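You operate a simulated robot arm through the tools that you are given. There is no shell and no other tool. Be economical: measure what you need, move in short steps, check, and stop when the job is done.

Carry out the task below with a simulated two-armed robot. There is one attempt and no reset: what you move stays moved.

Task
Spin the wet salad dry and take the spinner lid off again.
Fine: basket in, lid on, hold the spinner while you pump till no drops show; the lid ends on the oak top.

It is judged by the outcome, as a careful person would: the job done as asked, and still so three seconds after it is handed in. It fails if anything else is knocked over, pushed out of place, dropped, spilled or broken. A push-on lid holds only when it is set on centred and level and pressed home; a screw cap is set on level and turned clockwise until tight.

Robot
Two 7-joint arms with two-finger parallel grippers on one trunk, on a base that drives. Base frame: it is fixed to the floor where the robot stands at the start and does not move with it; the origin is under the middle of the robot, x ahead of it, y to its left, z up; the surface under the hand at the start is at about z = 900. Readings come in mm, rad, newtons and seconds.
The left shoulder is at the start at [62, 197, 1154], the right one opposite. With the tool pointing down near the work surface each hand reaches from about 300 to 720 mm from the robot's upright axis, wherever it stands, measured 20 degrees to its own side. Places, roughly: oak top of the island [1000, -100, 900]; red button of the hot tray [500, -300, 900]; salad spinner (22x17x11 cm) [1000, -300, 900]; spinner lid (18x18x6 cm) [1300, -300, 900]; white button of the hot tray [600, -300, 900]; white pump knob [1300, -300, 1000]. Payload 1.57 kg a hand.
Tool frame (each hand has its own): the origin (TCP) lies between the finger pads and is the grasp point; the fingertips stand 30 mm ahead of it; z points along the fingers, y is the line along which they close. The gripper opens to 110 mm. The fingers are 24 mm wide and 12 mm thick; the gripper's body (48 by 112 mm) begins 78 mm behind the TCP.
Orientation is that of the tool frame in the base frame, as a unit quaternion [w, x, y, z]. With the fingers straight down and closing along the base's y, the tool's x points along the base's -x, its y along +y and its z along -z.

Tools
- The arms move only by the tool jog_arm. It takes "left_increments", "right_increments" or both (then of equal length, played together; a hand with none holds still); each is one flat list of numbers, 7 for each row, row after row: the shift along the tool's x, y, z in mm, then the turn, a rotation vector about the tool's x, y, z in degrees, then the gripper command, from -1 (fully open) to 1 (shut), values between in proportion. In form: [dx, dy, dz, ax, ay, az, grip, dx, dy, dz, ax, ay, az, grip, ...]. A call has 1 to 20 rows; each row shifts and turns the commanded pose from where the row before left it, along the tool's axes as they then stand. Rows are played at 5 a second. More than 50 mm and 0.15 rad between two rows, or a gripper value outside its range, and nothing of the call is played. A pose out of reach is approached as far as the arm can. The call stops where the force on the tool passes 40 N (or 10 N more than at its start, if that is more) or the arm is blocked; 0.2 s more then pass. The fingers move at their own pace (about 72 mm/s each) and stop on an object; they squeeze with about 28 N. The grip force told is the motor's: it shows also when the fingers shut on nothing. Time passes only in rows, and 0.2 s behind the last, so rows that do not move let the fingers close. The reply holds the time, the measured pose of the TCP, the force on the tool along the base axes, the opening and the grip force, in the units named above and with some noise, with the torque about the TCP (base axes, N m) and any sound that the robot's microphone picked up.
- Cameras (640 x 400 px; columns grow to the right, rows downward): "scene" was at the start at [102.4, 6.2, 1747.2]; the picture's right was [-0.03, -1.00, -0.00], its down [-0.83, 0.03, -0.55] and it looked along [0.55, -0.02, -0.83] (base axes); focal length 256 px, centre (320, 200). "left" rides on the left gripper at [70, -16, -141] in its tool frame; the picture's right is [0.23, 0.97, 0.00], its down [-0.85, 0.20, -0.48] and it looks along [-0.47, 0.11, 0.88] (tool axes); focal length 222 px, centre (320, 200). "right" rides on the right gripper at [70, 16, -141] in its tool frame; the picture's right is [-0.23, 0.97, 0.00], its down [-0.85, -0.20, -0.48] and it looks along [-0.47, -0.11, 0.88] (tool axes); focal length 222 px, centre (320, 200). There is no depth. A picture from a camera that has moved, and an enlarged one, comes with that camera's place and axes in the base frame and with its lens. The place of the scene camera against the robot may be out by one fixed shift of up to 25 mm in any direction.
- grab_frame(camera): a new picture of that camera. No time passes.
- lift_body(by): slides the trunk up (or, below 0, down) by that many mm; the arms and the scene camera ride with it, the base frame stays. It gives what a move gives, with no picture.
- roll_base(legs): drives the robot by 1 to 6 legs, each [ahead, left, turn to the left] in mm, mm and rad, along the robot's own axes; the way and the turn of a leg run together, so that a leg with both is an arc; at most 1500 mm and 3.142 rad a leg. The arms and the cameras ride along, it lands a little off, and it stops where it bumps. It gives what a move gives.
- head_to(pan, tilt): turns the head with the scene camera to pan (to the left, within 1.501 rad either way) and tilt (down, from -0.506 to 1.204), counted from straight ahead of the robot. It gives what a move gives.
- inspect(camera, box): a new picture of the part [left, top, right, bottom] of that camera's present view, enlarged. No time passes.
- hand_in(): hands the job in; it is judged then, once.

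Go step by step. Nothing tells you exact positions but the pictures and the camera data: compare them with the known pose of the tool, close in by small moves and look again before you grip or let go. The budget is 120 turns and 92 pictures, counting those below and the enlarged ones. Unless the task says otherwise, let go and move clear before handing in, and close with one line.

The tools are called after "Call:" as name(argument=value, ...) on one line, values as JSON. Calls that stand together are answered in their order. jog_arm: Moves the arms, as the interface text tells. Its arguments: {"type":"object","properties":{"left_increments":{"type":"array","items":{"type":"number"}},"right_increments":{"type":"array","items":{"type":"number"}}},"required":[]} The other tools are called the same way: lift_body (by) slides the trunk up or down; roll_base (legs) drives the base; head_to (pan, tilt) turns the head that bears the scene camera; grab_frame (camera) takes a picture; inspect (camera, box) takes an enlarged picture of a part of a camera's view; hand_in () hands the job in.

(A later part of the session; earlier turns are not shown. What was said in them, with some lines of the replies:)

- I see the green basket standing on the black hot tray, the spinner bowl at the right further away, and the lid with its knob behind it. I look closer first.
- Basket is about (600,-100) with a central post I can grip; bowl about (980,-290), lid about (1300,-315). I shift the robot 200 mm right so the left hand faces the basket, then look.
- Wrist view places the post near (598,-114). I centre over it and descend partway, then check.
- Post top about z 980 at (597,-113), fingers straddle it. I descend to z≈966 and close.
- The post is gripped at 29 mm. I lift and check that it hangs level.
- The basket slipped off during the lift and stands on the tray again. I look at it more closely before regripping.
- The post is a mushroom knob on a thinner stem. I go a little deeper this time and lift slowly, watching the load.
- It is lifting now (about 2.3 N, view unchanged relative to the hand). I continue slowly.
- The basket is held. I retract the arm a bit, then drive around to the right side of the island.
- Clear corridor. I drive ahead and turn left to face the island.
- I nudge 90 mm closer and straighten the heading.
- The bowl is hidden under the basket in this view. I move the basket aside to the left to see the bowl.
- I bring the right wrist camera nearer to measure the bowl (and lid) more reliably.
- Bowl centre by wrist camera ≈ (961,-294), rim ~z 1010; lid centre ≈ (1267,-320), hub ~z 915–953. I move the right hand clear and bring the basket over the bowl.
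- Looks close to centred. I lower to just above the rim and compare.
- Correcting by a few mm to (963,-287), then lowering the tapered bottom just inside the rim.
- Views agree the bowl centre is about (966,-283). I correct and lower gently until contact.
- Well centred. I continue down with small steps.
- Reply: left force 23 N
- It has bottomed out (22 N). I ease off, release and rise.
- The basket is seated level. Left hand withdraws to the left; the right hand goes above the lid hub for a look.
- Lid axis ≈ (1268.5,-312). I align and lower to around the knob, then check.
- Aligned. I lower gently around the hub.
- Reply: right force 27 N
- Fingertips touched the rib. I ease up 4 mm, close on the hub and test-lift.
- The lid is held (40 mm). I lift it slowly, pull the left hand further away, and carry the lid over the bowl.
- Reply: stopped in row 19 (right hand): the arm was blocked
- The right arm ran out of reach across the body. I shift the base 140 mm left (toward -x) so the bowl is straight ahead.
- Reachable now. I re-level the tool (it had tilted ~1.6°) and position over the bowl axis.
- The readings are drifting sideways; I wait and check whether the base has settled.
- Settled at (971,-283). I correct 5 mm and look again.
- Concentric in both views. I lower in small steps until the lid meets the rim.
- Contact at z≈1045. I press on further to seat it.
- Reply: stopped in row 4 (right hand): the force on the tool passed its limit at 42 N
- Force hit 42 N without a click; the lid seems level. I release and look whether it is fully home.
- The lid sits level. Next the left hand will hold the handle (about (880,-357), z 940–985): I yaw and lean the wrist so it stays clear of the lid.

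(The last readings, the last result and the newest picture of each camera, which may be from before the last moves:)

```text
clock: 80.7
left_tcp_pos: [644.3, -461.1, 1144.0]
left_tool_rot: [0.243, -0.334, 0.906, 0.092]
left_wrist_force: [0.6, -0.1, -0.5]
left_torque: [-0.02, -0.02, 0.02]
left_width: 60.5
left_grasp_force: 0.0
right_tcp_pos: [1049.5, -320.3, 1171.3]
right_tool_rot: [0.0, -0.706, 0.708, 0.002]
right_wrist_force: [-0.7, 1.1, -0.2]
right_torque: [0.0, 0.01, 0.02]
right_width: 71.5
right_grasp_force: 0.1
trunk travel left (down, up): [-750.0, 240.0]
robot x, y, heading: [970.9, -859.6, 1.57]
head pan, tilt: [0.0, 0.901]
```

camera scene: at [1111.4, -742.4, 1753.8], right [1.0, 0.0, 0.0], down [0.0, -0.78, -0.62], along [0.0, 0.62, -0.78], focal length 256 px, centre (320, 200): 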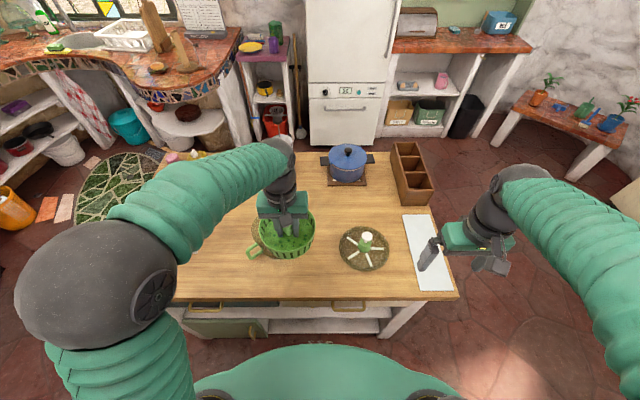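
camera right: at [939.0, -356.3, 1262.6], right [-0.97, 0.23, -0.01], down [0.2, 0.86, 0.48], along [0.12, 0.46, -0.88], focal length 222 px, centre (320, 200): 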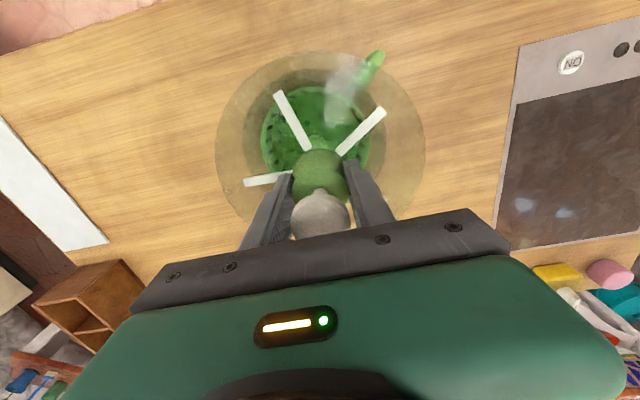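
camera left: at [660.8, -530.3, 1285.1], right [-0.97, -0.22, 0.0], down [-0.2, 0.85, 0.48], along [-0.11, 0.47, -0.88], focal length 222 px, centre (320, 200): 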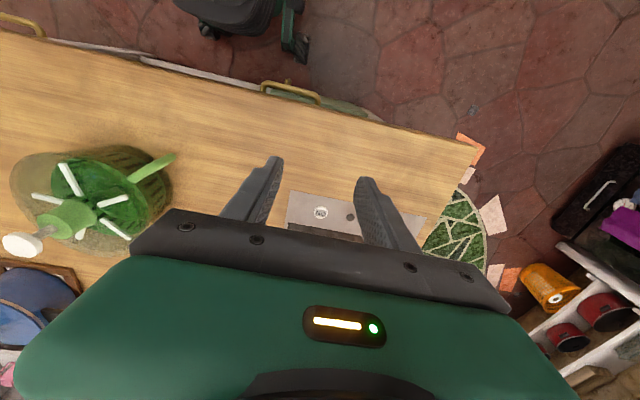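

Call:
jog_arm(left_increments=[-20.1, -12.4, 31.6, 0, 0, 0, -0.1, -20.1, -12.4, 31.6, 0, 0, 0, -0.1, -20.1, -12.4, 31.6, 0, 0, 0, -0.1, -20.1, -12.4, 31.6, 0, 0, 0, -0.1, -20.1, -12.4, 31.6, 0, 0, 0, -0.1, -20.1, -12.4, 31.6, 0, 0, 0, -0.1, 0, 0, 0, 0, 0, 0, -0.1, 0, 0, 0, 0, 0, 0, -0.1])

Call:
grab_frame(camera="left")

Call:
inspect(camera="scene", box=[220, 180, 380, 280])

```text
clock: 82.5
left_tcp_pos: [843.9, -389.5, 1039.7]
left_tool_rot: [0.244, -0.333, 0.906, 0.091]
left_wrist_force: [0.5, 0.3, 0.3]
left_torque: [0.0, -0.02, 0.0]
left_width: 60.4
left_grasp_force: 0.0
right_tcp_pos: [1048.8, -322.2, 1172.3]
right_tool_rot: [0.0, -0.707, 0.708, 0.002]
right_wrist_force: [0.4, 0.1, 0.4]
right_torque: [-0.04, 0.03, -0.01]
right_width: 72.0
right_grasp_force: 0.1
trunk travel left (down, up): [-750.0, 240.0]
robot x, y, heading: [972.2, -858.0, 1.569]
head pan, tilt: [0.0, 0.901]
```

```text
31 pictures are left
camera left: at [754.1, -487.2, 1126.8], right [-0.78, 0.61, -0.11], down [0.25, 0.47, 0.84], along [0.57, 0.63, -0.52], focal length 222 px, centre (320, 200)
```

left: 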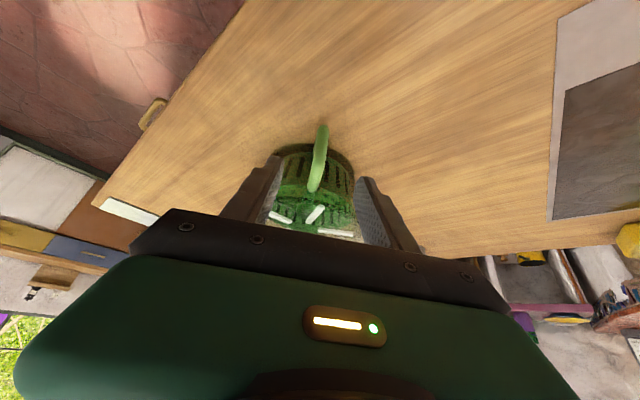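

```text
4.00 times, centred on (300, 230) of scene
camera zoom: at [972.0, -736.6, 1753.4], right [1.0, 0.0, 0.0], down [0.0, -0.78, -0.62], along [0.0, 0.62, -0.78], focal length 1026 px, centre (400, 80)
```

zoom: 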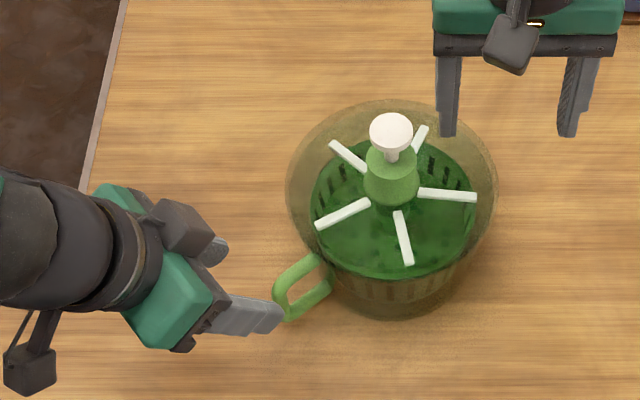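

The handle is centred between the fingers. I advance along the finger axis.

Call:
jog_arm(left_increments=[0, 0, 25, 0, 0, 0, -0.1, 0, 0, 25, 0, 0, 0, -0.1, 0, 0, 20, 0, 0, 0, -0.1, 0, 0, 0, 0, 0, 0, -0.1])

Call:
inspect(camera="left", box=[220, 90, 420, 240])

Call:
inspect(camera="scene", box=[220, 180, 380, 280])

```text
clock: 83.5
left_tcp_pos: [871.2, -365.4, 979.9]
left_tool_rot: [0.244, -0.333, 0.906, 0.091]
left_wrist_force: [0.0, -0.5, -0.1]
left_torque: [0.02, 0.0, 0.0]
left_width: 60.4
left_grasp_force: 0.1
right_tcp_pos: [1048.6, -321.6, 1172.5]
right_tool_rot: [0.001, -0.706, 0.708, 0.002]
right_wrist_force: [0.5, 0.7, -0.2]
right_torque: [-0.01, -0.01, 0.01]
right_width: 71.3
right_grasp_force: 0.1
trunk travel left (down, up): [-750.0, 240.0]
robot x, y, heading: [977.0, -852.6, 1.569]
head pan, tilt: [0.0, 0.901]
```

```text
2.67 times, centred on (320, 165) of left
camera zoom: at [780.9, -463.8, 1066.2], right [-0.78, 0.61, -0.11], down [0.25, 0.47, 0.84], along [0.57, 0.63, -0.52], focal length 592 px, centre (320, 293)
```

zoom: 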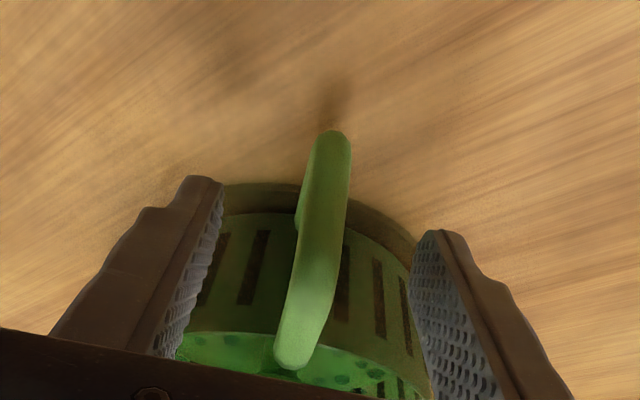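

```text
4.00 times, centred on (300, 230) of scene
camera zoom: at [972.3, -736.1, 1753.4], right [1.0, 0.0, 0.0], down [0.0, -0.79, -0.62], along [0.0, 0.62, -0.79], focal length 1026 px, centre (400, 80)
```

zoom: 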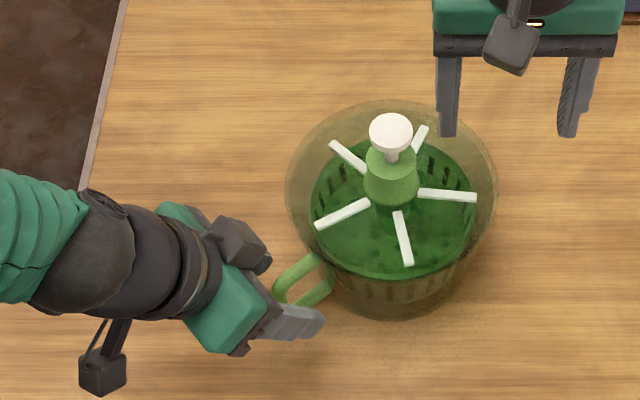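

Call:
jog_arm(left_increments=[0, 1, 8, 0, 0, 0, -0.1, 0, 0, 6, 0, 0, 0, -0.1, 0, 0, 0, 0, 0, 0, -0.1, 0, 0, 0, 0, 0, 0, 0.5, 0, 0, 0, 0, 0, 0, 0.8, 0, 0, 0, 0, 0, 0, 1, 0, 0, 0, 0, 0, 0, 1, 0, 0, 0, 0, 0, 0, 1])

Call:
inspect(camera="scene", box=[220, 180, 380, 280])

```text
clock: 85.3
left_tcp_pos: [874.9, -360.1, 967.1]
left_tool_rot: [0.244, -0.333, 0.906, 0.092]
left_wrist_force: [-0.3, 0.3, -0.4]
left_torque: [-0.17, -0.11, -0.01]
left_width: 13.0
left_grasp_force: 28.3
right_tcp_pos: [1048.8, -320.6, 1171.5]
right_tool_rot: [0.0, -0.706, 0.708, 0.002]
right_wrist_force: [0.6, 0.4, 0.6]
right_torque: [0.01, 0.01, -0.03]
right_width: 71.6
right_grasp_force: 0.0
trunk travel left (down, up): [-750.0, 240.0]
robot x, y, heading: [973.3, -851.4, 1.571]
head pan, tilt: [0.0, 0.901]
```

```text
4.00 times, centred on (300, 230) of scene
camera zoom: at [972.1, -735.3, 1753.3], right [1.0, 0.0, 0.0], down [0.0, -0.79, -0.62], along [0.0, 0.62, -0.79], focal length 1026 px, centre (400, 80)
```

zoom: 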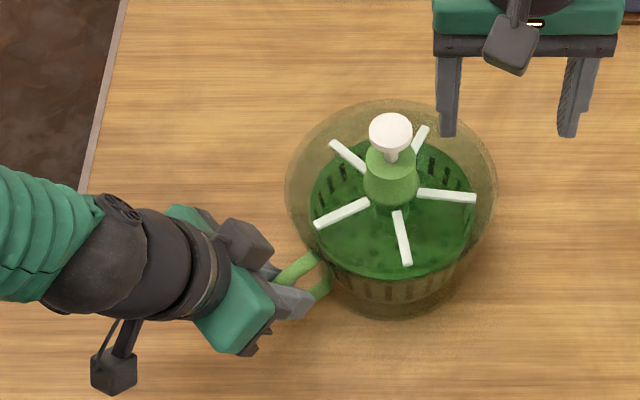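

The handle is held (13 mm). Now the closed right hand goes over the knob and presses.

Call:
jog_arm(right_increments=[-10, 20, 0, 0, 0, 0, 1, -10, 20, 0, 0, 0, 0, 1, -10, 21, 0, 0, 0, 0, 1, -8, 21, 0, 0, 0, 0, 1, 0, 0, 15, 0, 0, 0, 1, 0, 0, 15, 0, 0, 0, 1, 0, 0, 10, 0, 0, 0, 1, 0, 0, 0, 0, 0, 0, 1])

Call:
inspect(camera="scene", box=[260, 180, 380, 255])

```text
clock: 87.1
left_tcp_pos: [874.5, -361.0, 967.7]
left_tool_rot: [0.244, -0.333, 0.906, 0.091]
left_wrist_force: [0.3, -0.3, -0.1]
left_torque: [-0.2, -0.03, 0.01]
left_width: 12.5
left_grasp_force: 27.8
right_tcp_pos: [966.1, -283.0, 1130.8]
right_tool_rot: [0.0, -0.707, 0.707, 0.001]
right_wrist_force: [0.1, 0.4, -0.6]
right_torque: [-0.03, -0.02, 0.01]
right_width: 0.2
right_grasp_force: 21.2
trunk travel left (down, up): [-750.0, 240.0]
robot x, y, heading: [974.6, -855.2, 1.57]
head pan, tilt: [0.0, 0.901]
```

```text
5.33 times, centred on (320, 218) of scene
camera zoom: at [971.5, -734.9, 1753.3], right [1.0, 0.0, 0.0], down [0.0, -0.79, -0.62], along [0.0, 0.62, -0.79], focal length 1368 px, centre (320, 107)
```

zoom: 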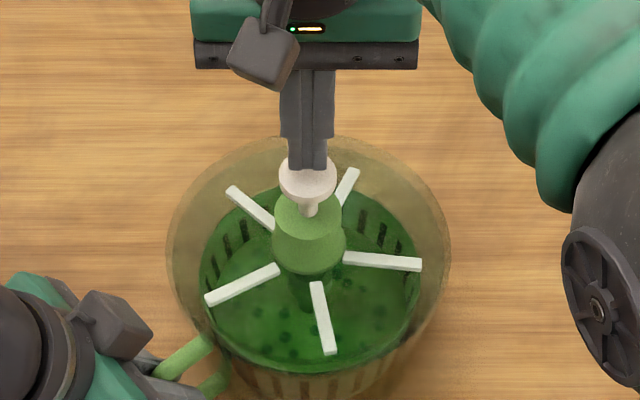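

Tips are over the knob. First pump stroke, gently.

Call:
jog_arm(right_increments=[0, 0, 8, 0, 0, 0, 1, 0, 0, 6, 0, 0, 0, 1, 0, 0, 5, 0, 0, 0, 1, 0, 0, 5, 0, 0, 0, 1, 0, 0, 5, 0, 0, 0, 1, 0, 0, 5, 0, 0, 0, 1, 0, 0, 5, 0, 0, 0, 1, 0, 0, 0, 0, 0, 0, 1])

```text
clock: 88.9
left_tcp_pos: [873.7, -361.1, 967.3]
left_tool_rot: [0.243, -0.334, 0.906, 0.092]
left_wrist_force: [1.8, 2.3, -2.6]
left_torque: [-0.35, 0.18, 0.03]
left_width: 12.8
left_grasp_force: 28.1
right_tcp_pos: [965.3, -281.8, 1092.9]
right_tool_rot: [0.0, -0.706, 0.708, 0.002]
right_wrist_force: [0.6, -1.3, 4.5]
right_torque: [-0.04, 0.01, 0.06]
right_width: 0.0
right_grasp_force: 21.7
trunk travel left (down, up): [-750.0, 240.0]
robot x, y, heading: [973.7, -853.6, 1.566]
head pan, tilt: [0.0, 0.901]
```

Call:
jog_arm(right_increments=[0, 0, 3, 0, 0, 0, 1, 0, 0, 3, 0, 0, 0, 1, 0, 0, 3, 0, 0, 0, 1, 0, 0, 0, 0, 0, 0, 1])

Call:
inspect(camera="scene", box=[260, 180, 380, 255])

```text
clock: 89.9
left_tcp_pos: [875.1, -363.4, 969.8]
left_tool_rot: [0.245, -0.333, 0.906, 0.092]
left_wrist_force: [1.0, 0.2, 0.4]
left_torque: [-0.55, 0.11, 0.21]
left_width: 13.0
left_grasp_force: 28.2
right_tcp_pos: [965.2, -284.3, 1090.3]
right_tool_rot: [0.002, -0.706, 0.708, 0.01]
right_wrist_force: [-1.2, 0.8, 22.6]
right_torque: [-0.16, 0.01, 0.12]
right_width: 0.2
right_grasp_force: 21.1
trunk travel left (down, up): [-750.0, 240.0]
robot x, y, heading: [973.8, -853.2, 1.571]
head pan, tilt: [0.0, 0.901]
stopped in row 4 (right hand): the force on the tool passed its limit at 40 N (the readings are from after the stop); the commanded pose is now the measured one
```

```text
5.33 times, centred on (320, 218) of scene
camera zoom: at [973.0, -740.2, 1753.9], right [1.0, 0.0, 0.0], down [0.0, -0.78, -0.62], along [0.0, 0.62, -0.78], focal length 1368 px, centre (320, 107)
```

zoom: 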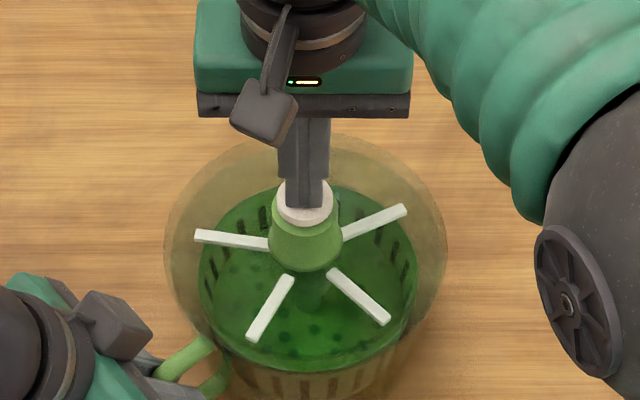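

The knob travels from about 1115 to 1091 and the rotor turned. I pump repeatedly.

Call:
jog_arm(right_increments=[0, 0, -13.5, 0, 0, 0, 1, 0, 0, -13.5, 0, 0, 0, 1, 0, 0, 12.5, 0, 0, 0, 1, 0, 0, 12.5, 0, 0, 0, 1, 0, 0, -12.5, 0, 0, 0, 1, 0, 0, -12.5, 0, 0, 0, 1, 0, 0, 12.5, 0, 0, 0, 1, 0, 0, 12.5, 0, 0, 0, 1, 0, 0, -12.5, 0, 0, 0, 1, 0, 0, -12.5, 0, 0, 0, 1, 0, 0, 12.5, 0, 0, 0, 1, 0, 0, 12.5, 0, 0, 0, 1, 0, 0, -12.5, 0, 0, 0, 1, 0, 0, -12.5, 0, 0, 0, 1, 0, 0, 12.5, 0, 0, 0, 1, 0, 0, 12.5, 0, 0, 0, 1, 0, 0, -12.5, 0, 0, 0, 1, 0, 0, -12.5, 0, 0, 0, 1])

Call:
inspect(camera="scene", box=[260, 180, 380, 255])

```text
clock: 93.7
left_tcp_pos: [874.3, -361.8, 969.3]
left_tool_rot: [0.245, -0.332, 0.906, 0.092]
left_wrist_force: [-0.1, -1.2, 13.0]
left_torque: [0.11, -0.48, 0.03]
left_width: 12.5
left_grasp_force: 28.2
right_tcp_pos: [964.5, -285.4, 1113.6]
right_tool_rot: [0.002, -0.707, 0.708, 0.004]
right_wrist_force: [-0.4, 1.2, 2.1]
right_torque: [0.0, 0.02, -0.04]
right_width: 0.0
right_grasp_force: 21.6
trunk travel left (down, up): [-750.0, 240.0]
robot x, y, heading: [970.6, -860.8, 1.574]
head pan, tilt: [0.0, 0.901]
```

```text
5.33 times, centred on (320, 218) of scene
camera zoom: at [972.0, -738.4, 1753.6], right [1.0, 0.0, 0.0], down [0.0, -0.78, -0.62], along [0.0, 0.62, -0.78], focal length 1368 px, centre (320, 107)
```

zoom: 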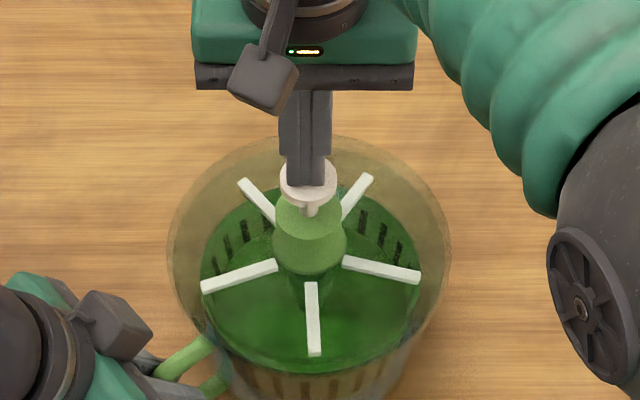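

Drops appear gone; I give a few more pumps to be sure, then raise the hand off the knob.

Call:
jog_arm(right_increments=[-1, 0, 11, 0, 0, 0, 1, -1, 0, 11, 0, 0, 0, 1, 0, 0, -12, 0, 0, 0, 1, 0, 0, -12, 0, 0, 0, 1, 0, 0, 12, 0, 0, 0, 1, 0, 0, 12, 0, 0, 0, 1, 0, 0, -12, 0, 0, 0, 1, 0, 0, -12, 0, 0, 0, 1, 0, 0, 12, 0, 0, 0, 1, 0, 0, 12, 0, 0, 0, 1, 0, 0, -12, 0, 0, 0, 1, 0, 0, -12, 0, 0, 0, 1, 0, 0, 12, 0, 0, 0, 1, 0, 0, 12, 0, 0, 0, 1, 0, 0, -14, 0, 0, 0, 1, 0, 0, -16, 0, 0, 0, 1, 0, 0, -30, 0, 0, 0, 1, 0, 0, -30, 0, 0, 0, 1, 0, 0, 0, 0, 0, 0, 1])

Call:
inspect(camera="scene", box=[260, 180, 380, 255])

Call:
inspect(camera="right", box=[200, 40, 440, 190])

```text
clock: 97.7
left_tcp_pos: [875.4, -362.8, 968.5]
left_tool_rot: [0.244, -0.333, 0.906, 0.092]
left_wrist_force: [-0.8, -2.2, 11.4]
left_torque: [0.02, -0.36, 0.03]
left_width: 12.9
left_grasp_force: 28.2
right_tcp_pos: [964.3, -282.3, 1182.8]
right_tool_rot: [0.003, -0.707, 0.707, 0.004]
right_wrist_force: [-0.2, -0.2, 0.3]
right_torque: [0.03, 0.0, -0.02]
right_width: 0.4
right_grasp_force: 21.3
trunk travel left (down, up): [-750.0, 240.0]
robot x, y, heading: [971.5, -856.6, 1.569]
head pan, tilt: [0.0, 0.901]
```

```text
5.33 times, centred on (320, 218) of scene
camera zoom: at [971.8, -738.0, 1753.6], right [1.0, 0.0, 0.0], down [0.0, -0.78, -0.62], along [0.0, 0.62, -0.78], focal length 1368 px, centre (320, 107)
```

zoom: 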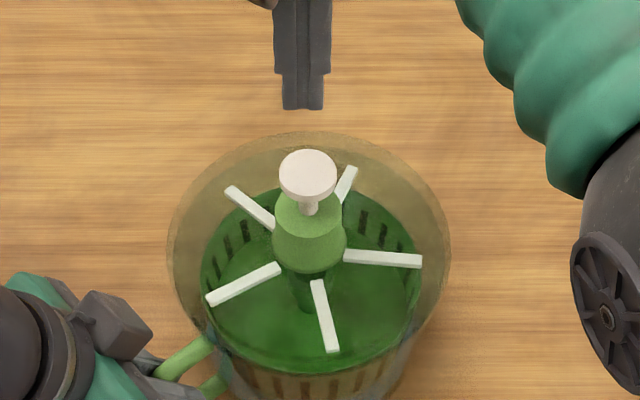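

```text
2.67 times, centred on (320, 115) of right
camera zoom: at [947.1, -353.8, 1324.8], right [-0.97, 0.23, 0.01], down [0.2, 0.85, 0.49], along [0.11, 0.47, -0.87], focal length 592 px, centre (320, 427)
```

zoom: 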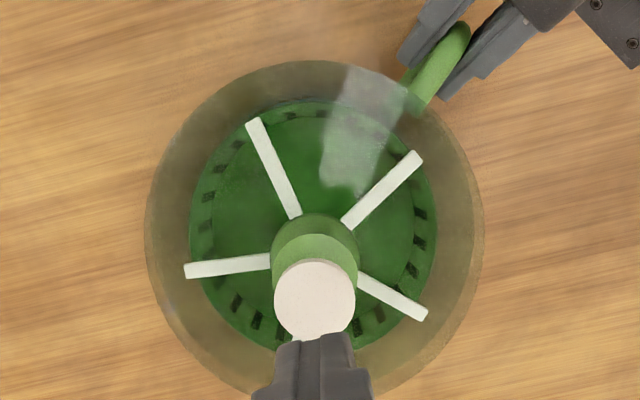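

No drops left. Now I take the lid by the hub again while the left hand keeps holding the handle.

Call:
jog_arm(right_increments=[0, 0, 0, 0, 0.57, 0, -0.3, 0, 0, 0, 0, 0, 0, -0.3, 0, 0, 0, 0, 0, 0, -0.3, 0, 0, 30, 0, 0, 0, -0.3, 0, 0, 30, 0, 0, 0, -0.3, 0, 0, 30, 0, 0, 0, -0.3, 0, 0, 25, 0, 0, 0, -0.3, 0, 0, 12, 0, 0, 0, -0.3, 0, 0, 6, 0, 0, 0, -0.3, 0, 0, 0, 0, 0, 0, -0.3])

Call:
inspect(camera="right", box=[180, 0, 460, 220])

```text
clock: 99.9
left_tcp_pos: [874.3, -362.3, 968.3]
left_tool_rot: [0.244, -0.333, 0.906, 0.093]
left_wrist_force: [0.1, -0.8, 10.0]
left_torque: [-0.05, -0.3, 0.01]
left_width: 12.8
left_grasp_force: 27.7
right_tcp_pos: [965.9, -281.2, 1048.1]
right_tool_rot: [-0.002, -0.706, 0.708, 0.001]
right_wrist_force: [-0.2, -0.4, -0.4]
right_torque: [-0.01, -0.01, -0.03]
right_width: 71.6
right_grasp_force: 0.0
trunk travel left (down, up): [-750.0, 240.0]
robot x, y, heading: [972.0, -856.2, 1.567]
head pan, tilt: [0.0, 0.901]
```

```text
1.82 times, centred on (320, 110) of right
camera zoom: at [948.0, -352.2, 1190.4], right [-0.97, 0.23, 0.0], down [0.2, 0.85, 0.48], along [0.11, 0.47, -0.88], focal length 404 px, centre (320, 364)
```

zoom: 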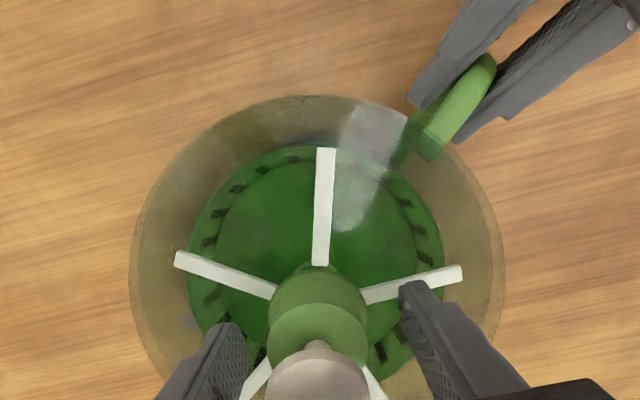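

Rotor is still coasting; I close on the hub and lift in small steps.

Call:
jog_arm(right_increments=[1, 0, 2, 0, 0, 0, -0.3, 0, 0, 0, 0, 0, 0, 1, 0, 0, 0, 0, 0, 0, 1, 0, 0, 0, 0, 0, 0, 1, 0, 0, 0, 0, 0, 0, 1, 0, 0, -2, 0, 0, 0, 1, 0, 0, -2, 0, 0, 0, 1, 0, 0, -2, 0, 0, 0, 1, 0, 0, -2, 0, 0, 0, 1, 0, 0, 0, 0, 0, 0, 1])

Call:
inspect(camera="right", box=[180, 0, 460, 220])

```text
clock: 102.1
left_tcp_pos: [875.0, -361.3, 968.7]
left_tool_rot: [0.245, -0.334, 0.906, 0.092]
left_wrist_force: [-1.3, -0.5, 10.3]
left_torque: [0.02, -0.29, -0.03]
left_width: 12.7
left_grasp_force: 28.2
right_tcp_pos: [964.2, -283.1, 1054.7]
right_tool_rot: [-0.001, -0.706, 0.708, 0.001]
right_wrist_force: [-0.2, 0.7, -1.5]
right_torque: [-0.03, 0.02, 0.01]
right_width: 39.3
right_grasp_force: 27.4
trunk travel left (down, up): [-750.0, 240.0]
robot x, y, heading: [977.8, -858.2, 1.569]
head pan, tilt: [0.0, 0.901]
```

```text
1.82 times, centred on (320, 110) of right
camera zoom: at [947.2, -353.6, 1196.6], right [-0.97, 0.23, 0.0], down [0.2, 0.85, 0.48], along [0.11, 0.47, -0.88], focal length 404 px, centre (320, 364)
```

zoom: 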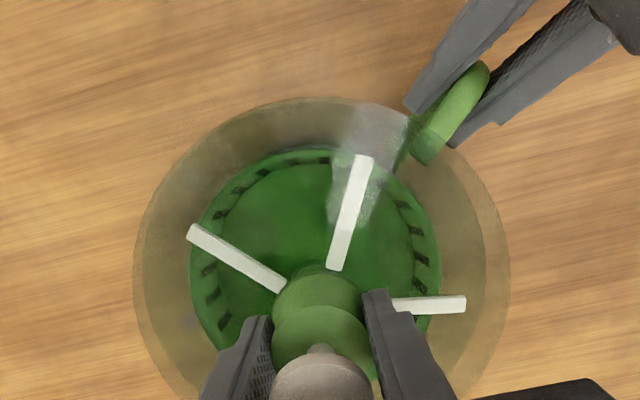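

The lid came free (weight only). I lift it clear.

Call:
jog_arm(right_increments=[0, 0, -5, 0, 0, 0, 1, 0, 0, -8, 0, 0, 0, 1, 0, 0, -10, 0, 0, 0, 1, 0, 0, -12, 0, 0, 0, 1, 0, 0, -15, 0, 0, 0, 1, 0, 0, -15, 0, 0, 0, 1, 0, 0, -10, 0, 0, 0, 1, 0, 0, 0, 0, 0, 0, 1])

Call:
inspect(camera="scene", box=[220, 160, 400, 275])

```text
clock: 103.9
left_tcp_pos: [874.5, -361.8, 969.3]
left_tool_rot: [0.245, -0.333, 0.906, 0.093]
left_wrist_force: [-0.2, -0.9, 8.6]
left_torque: [0.01, -0.31, -0.04]
left_width: 12.6
left_grasp_force: 28.2
right_tcp_pos: [964.6, -281.4, 1130.5]
right_tool_rot: [-0.001, -0.706, 0.708, 0.001]
right_wrist_force: [0.5, -0.2, -0.7]
right_torque: [0.01, 0.03, 0.01]
right_width: 39.3
right_grasp_force: 27.9
trunk travel left (down, up): [-750.0, 240.0]
robot x, y, heading: [971.8, -857.9, 1.569]
head pan, tilt: [0.0, 0.901]
```

```text
3.48 times, centred on (310, 218) of scene
camera zoom: at [971.6, -737.1, 1753.5], right [1.0, 0.0, 0.0], down [0.0, -0.78, -0.62], along [0.0, 0.62, -0.78], focal length 892 px, centre (355, 139)
```

zoom: 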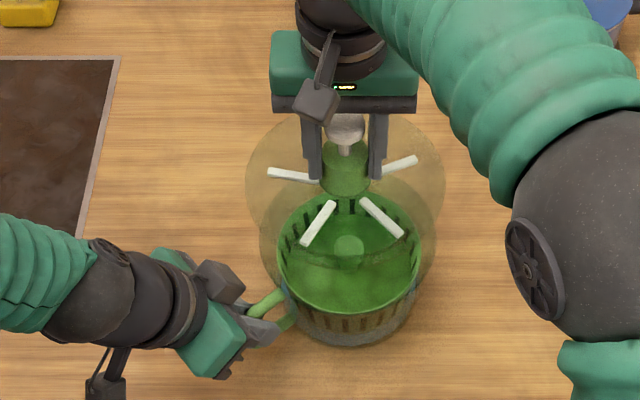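

No drops on the salad. I carry the lid to free oak at about (1220,-312).

Call:
jog_arm(right_increments=[0, -15, 0, 0, 0, 0, 1, 3, -25, 0, 0, 0, 0, 1, 4, -30, 0, 0, 0, 0, 1, 4, -30, 0, 0, 0, 0, 1, 4, -30, 0, 0, 0, 0, 1, 4, -30, 0, 0, 0, 0, 1, 4, -30, 0, 0, 0, 0, 1, 4, -30, 0, 0, 0, 0, 1, 3, -20, 0, 0, 0, 0, 1, 0, -15, 0, 0, 0, 0, 1, 0, 0, 20, 0, 0, 0, 1, 0, 0, 25, 0, 0, 0, 1, 0, 0, 25, 0, 0, 0, 1, 0, 0, 25, 0, 0, 0, 1, 0, 0, 25, 0, 0, 0, 1, 0, 0, 20, 0, 0, 0, 1, 0, 0, 15, 0, 0, 0, 1, 0, 0, 0, 0, 0, 0, 1])

Call:
grab_frame(camera="scene")

```text
clock: 107.7
left_tcp_pos: [875.4, -361.9, 969.5]
left_tool_rot: [0.244, -0.333, 0.906, 0.092]
left_wrist_force: [-4.0, -0.9, 8.0]
left_torque: [-0.12, -0.1, -0.02]
left_width: 12.7
left_grasp_force: 28.3
right_tcp_pos: [1219.9, -313.3, 973.5]
right_tool_rot: [-0.001, -0.707, 0.707, 0.002]
right_wrist_force: [0.3, 0.6, -1.5]
right_torque: [-0.01, -0.01, 0.0]
right_width: 39.5
right_grasp_force: 28.1
trunk travel left (down, up): [-750.0, 240.0]
robot x, y, heading: [972.7, -852.9, 1.572]
head pan, tilt: [0.0, 0.901]
```

```text
18 pictures are left
camera scene: at [972.1, -737.0, 1753.5], right [1.0, 0.0, 0.0], down [0.0, -0.78, -0.62], along [0.0, 0.62, -0.78], focal length 256 px, centre (320, 200)
```

scene: 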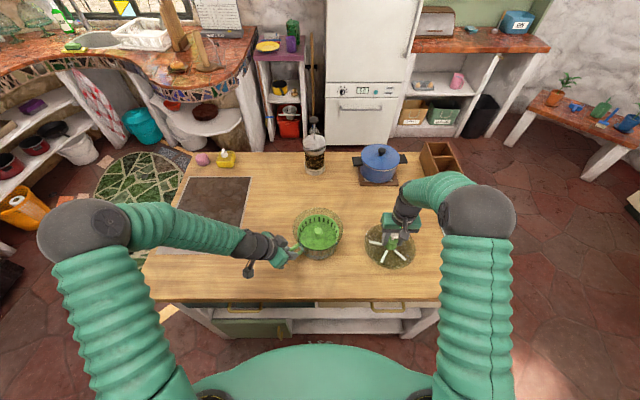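

Free oak is below. I lower the lid to contact.

Call:
jog_arm(right_increments=[0, 0, 8, 0, 0, 0, 1, 0, 0, 5, 0, 0, 0, 1, 0, 0, 3, 0, 0, 0, 1, 0, 0, 2, 0, 0, 0, 1, 0, 0, 2, 0, 0, 0, 1, 0, 0, 0, 0, 0, 0, 1])

```text
clock: 109.1
left_tcp_pos: [874.8, -362.9, 967.5]
left_tool_rot: [0.245, -0.333, 0.906, 0.092]
left_wrist_force: [0.1, 0.4, -0.9]
left_torque: [-0.29, 0.37, 0.0]
left_width: 12.6
left_grasp_force: 28.0
right_tcp_pos: [1219.6, -312.8, 954.8]
right_tool_rot: [0.0, -0.707, 0.708, 0.002]
right_wrist_force: [1.7, -1.3, 19.6]
right_torque: [0.09, -0.18, 0.3]
right_width: 39.4
right_grasp_force: 27.6
trunk travel left (down, up): [-750.0, 240.0]
robot x, y, heading: [974.2, -855.5, 1.571]
head pan, tilt: [0.0, 0.901]
```

Contact. I release the lid and rise straight, and release the handle, backing out along the fingers.

Call:
jog_arm(right_increments=[0, 0, -1, 0, 0, 0, 1, 0, 0, 0, 0, 0, 0, -0.3, 0, 0, 0, 0, 0, 0, -0.3, 0, 0, 0, 0, 0, 0, -0.3, 0, 0, -15, 0, 0, 0, -0.3, 0, 0, -30, 0, 0, 0, -0.3, 0, 0, -40, 0, 0, 0, -0.3, 0, 0, -40, 0, 0, 0, -0.3, 0, 0, -40, 0, 0, 0, -0.3, 0, 0, -30, 0, 0, 0, -0.3, 0, 0, 0, 0, 0, 0, -0.3], left_increments=[0, 0, 0, 0, 0, 0, 1, 0, 0, 0, 0, 0, 0, 0.4, 0, 0, 0, 0, 0, 0, -0.1, 0, 0, 0, 0, 0, 0, -0.1, 0, 0, -15, 0, 0, 0, -0.1, 0, 0, -25, 0, 0, 0, -0.1, 0, 0, -40, 0, 0, 0, -0.1, 0, 0, -40, 0, 0, 0, -0.1, 0, 0, -40, 0, 0, 0, -0.1, 0, 0, -40, 0, 0, 0, -0.1, 0, 0, 0, 0, 0, 0, -0.1])

Call:
grab_frame(camera="scene")

Call:
inspect(camera="scene", box=[280, 195, 440, 295])

```text
clock: 111.5
left_tcp_pos: [797.2, -424.7, 1139.6]
left_tool_rot: [0.244, -0.333, 0.906, 0.091]
left_wrist_force: [0.3, 0.5, 0.3]
left_torque: [-0.03, 0.01, -0.01]
left_width: 60.4
left_grasp_force: 0.1
right_tcp_pos: [1222.7, -312.2, 1149.3]
right_tool_rot: [-0.002, -0.706, 0.708, 0.0]
right_wrist_force: [0.5, 0.5, -0.8]
right_torque: [-0.03, -0.04, -0.03]
right_width: 71.5
right_grasp_force: 0.1
trunk travel left (down, up): [-750.0, 240.0]
robot x, y, heading: [975.2, -856.4, 1.571]
head pan, tilt: [0.0, 0.901]
```

```text
17 pictures are left
camera scene: at [973.4, -735.4, 1753.3], right [1.0, 0.0, 0.0], down [0.0, -0.79, -0.62], along [0.0, 0.62, -0.79], focal length 256 px, centre (320, 200)
```

scene: 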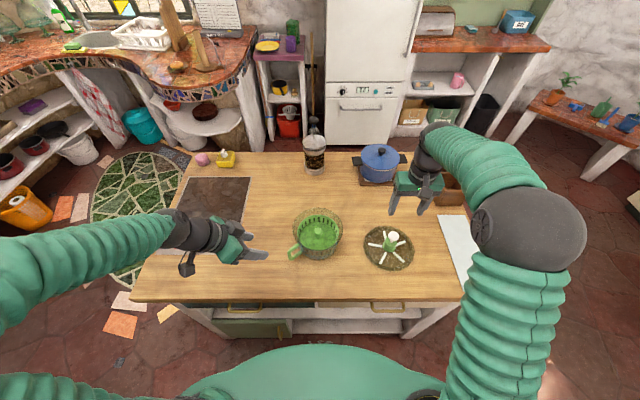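

```text
4.00 times, centred on (360, 245) of scene
camera zoom: at [973.4, -735.4, 1753.3], right [1.0, 0.0, 0.0], down [0.0, -0.79, -0.62], along [0.0, 0.62, -0.79], focal length 1026 px, centre (160, 20)
```

zoom: 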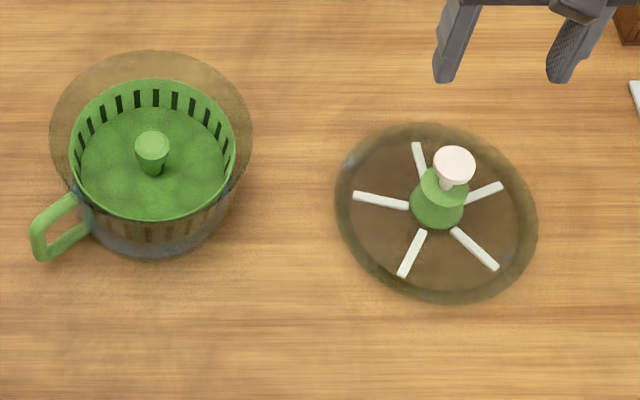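

The salad shows no drops, the basket stands in the bowl, the lid lies flat on the oak and both hands are clear. I hand in.

Call:
hand_in()

```text
The job is handed in.
```

The salad is spun dry: no drops show, the basket is in the bowl, and the lid is off and lying flat on the oak top. My first lift of the basket slipped and it stayed upright on the hot tray; nothing looked spilled or knocked over.
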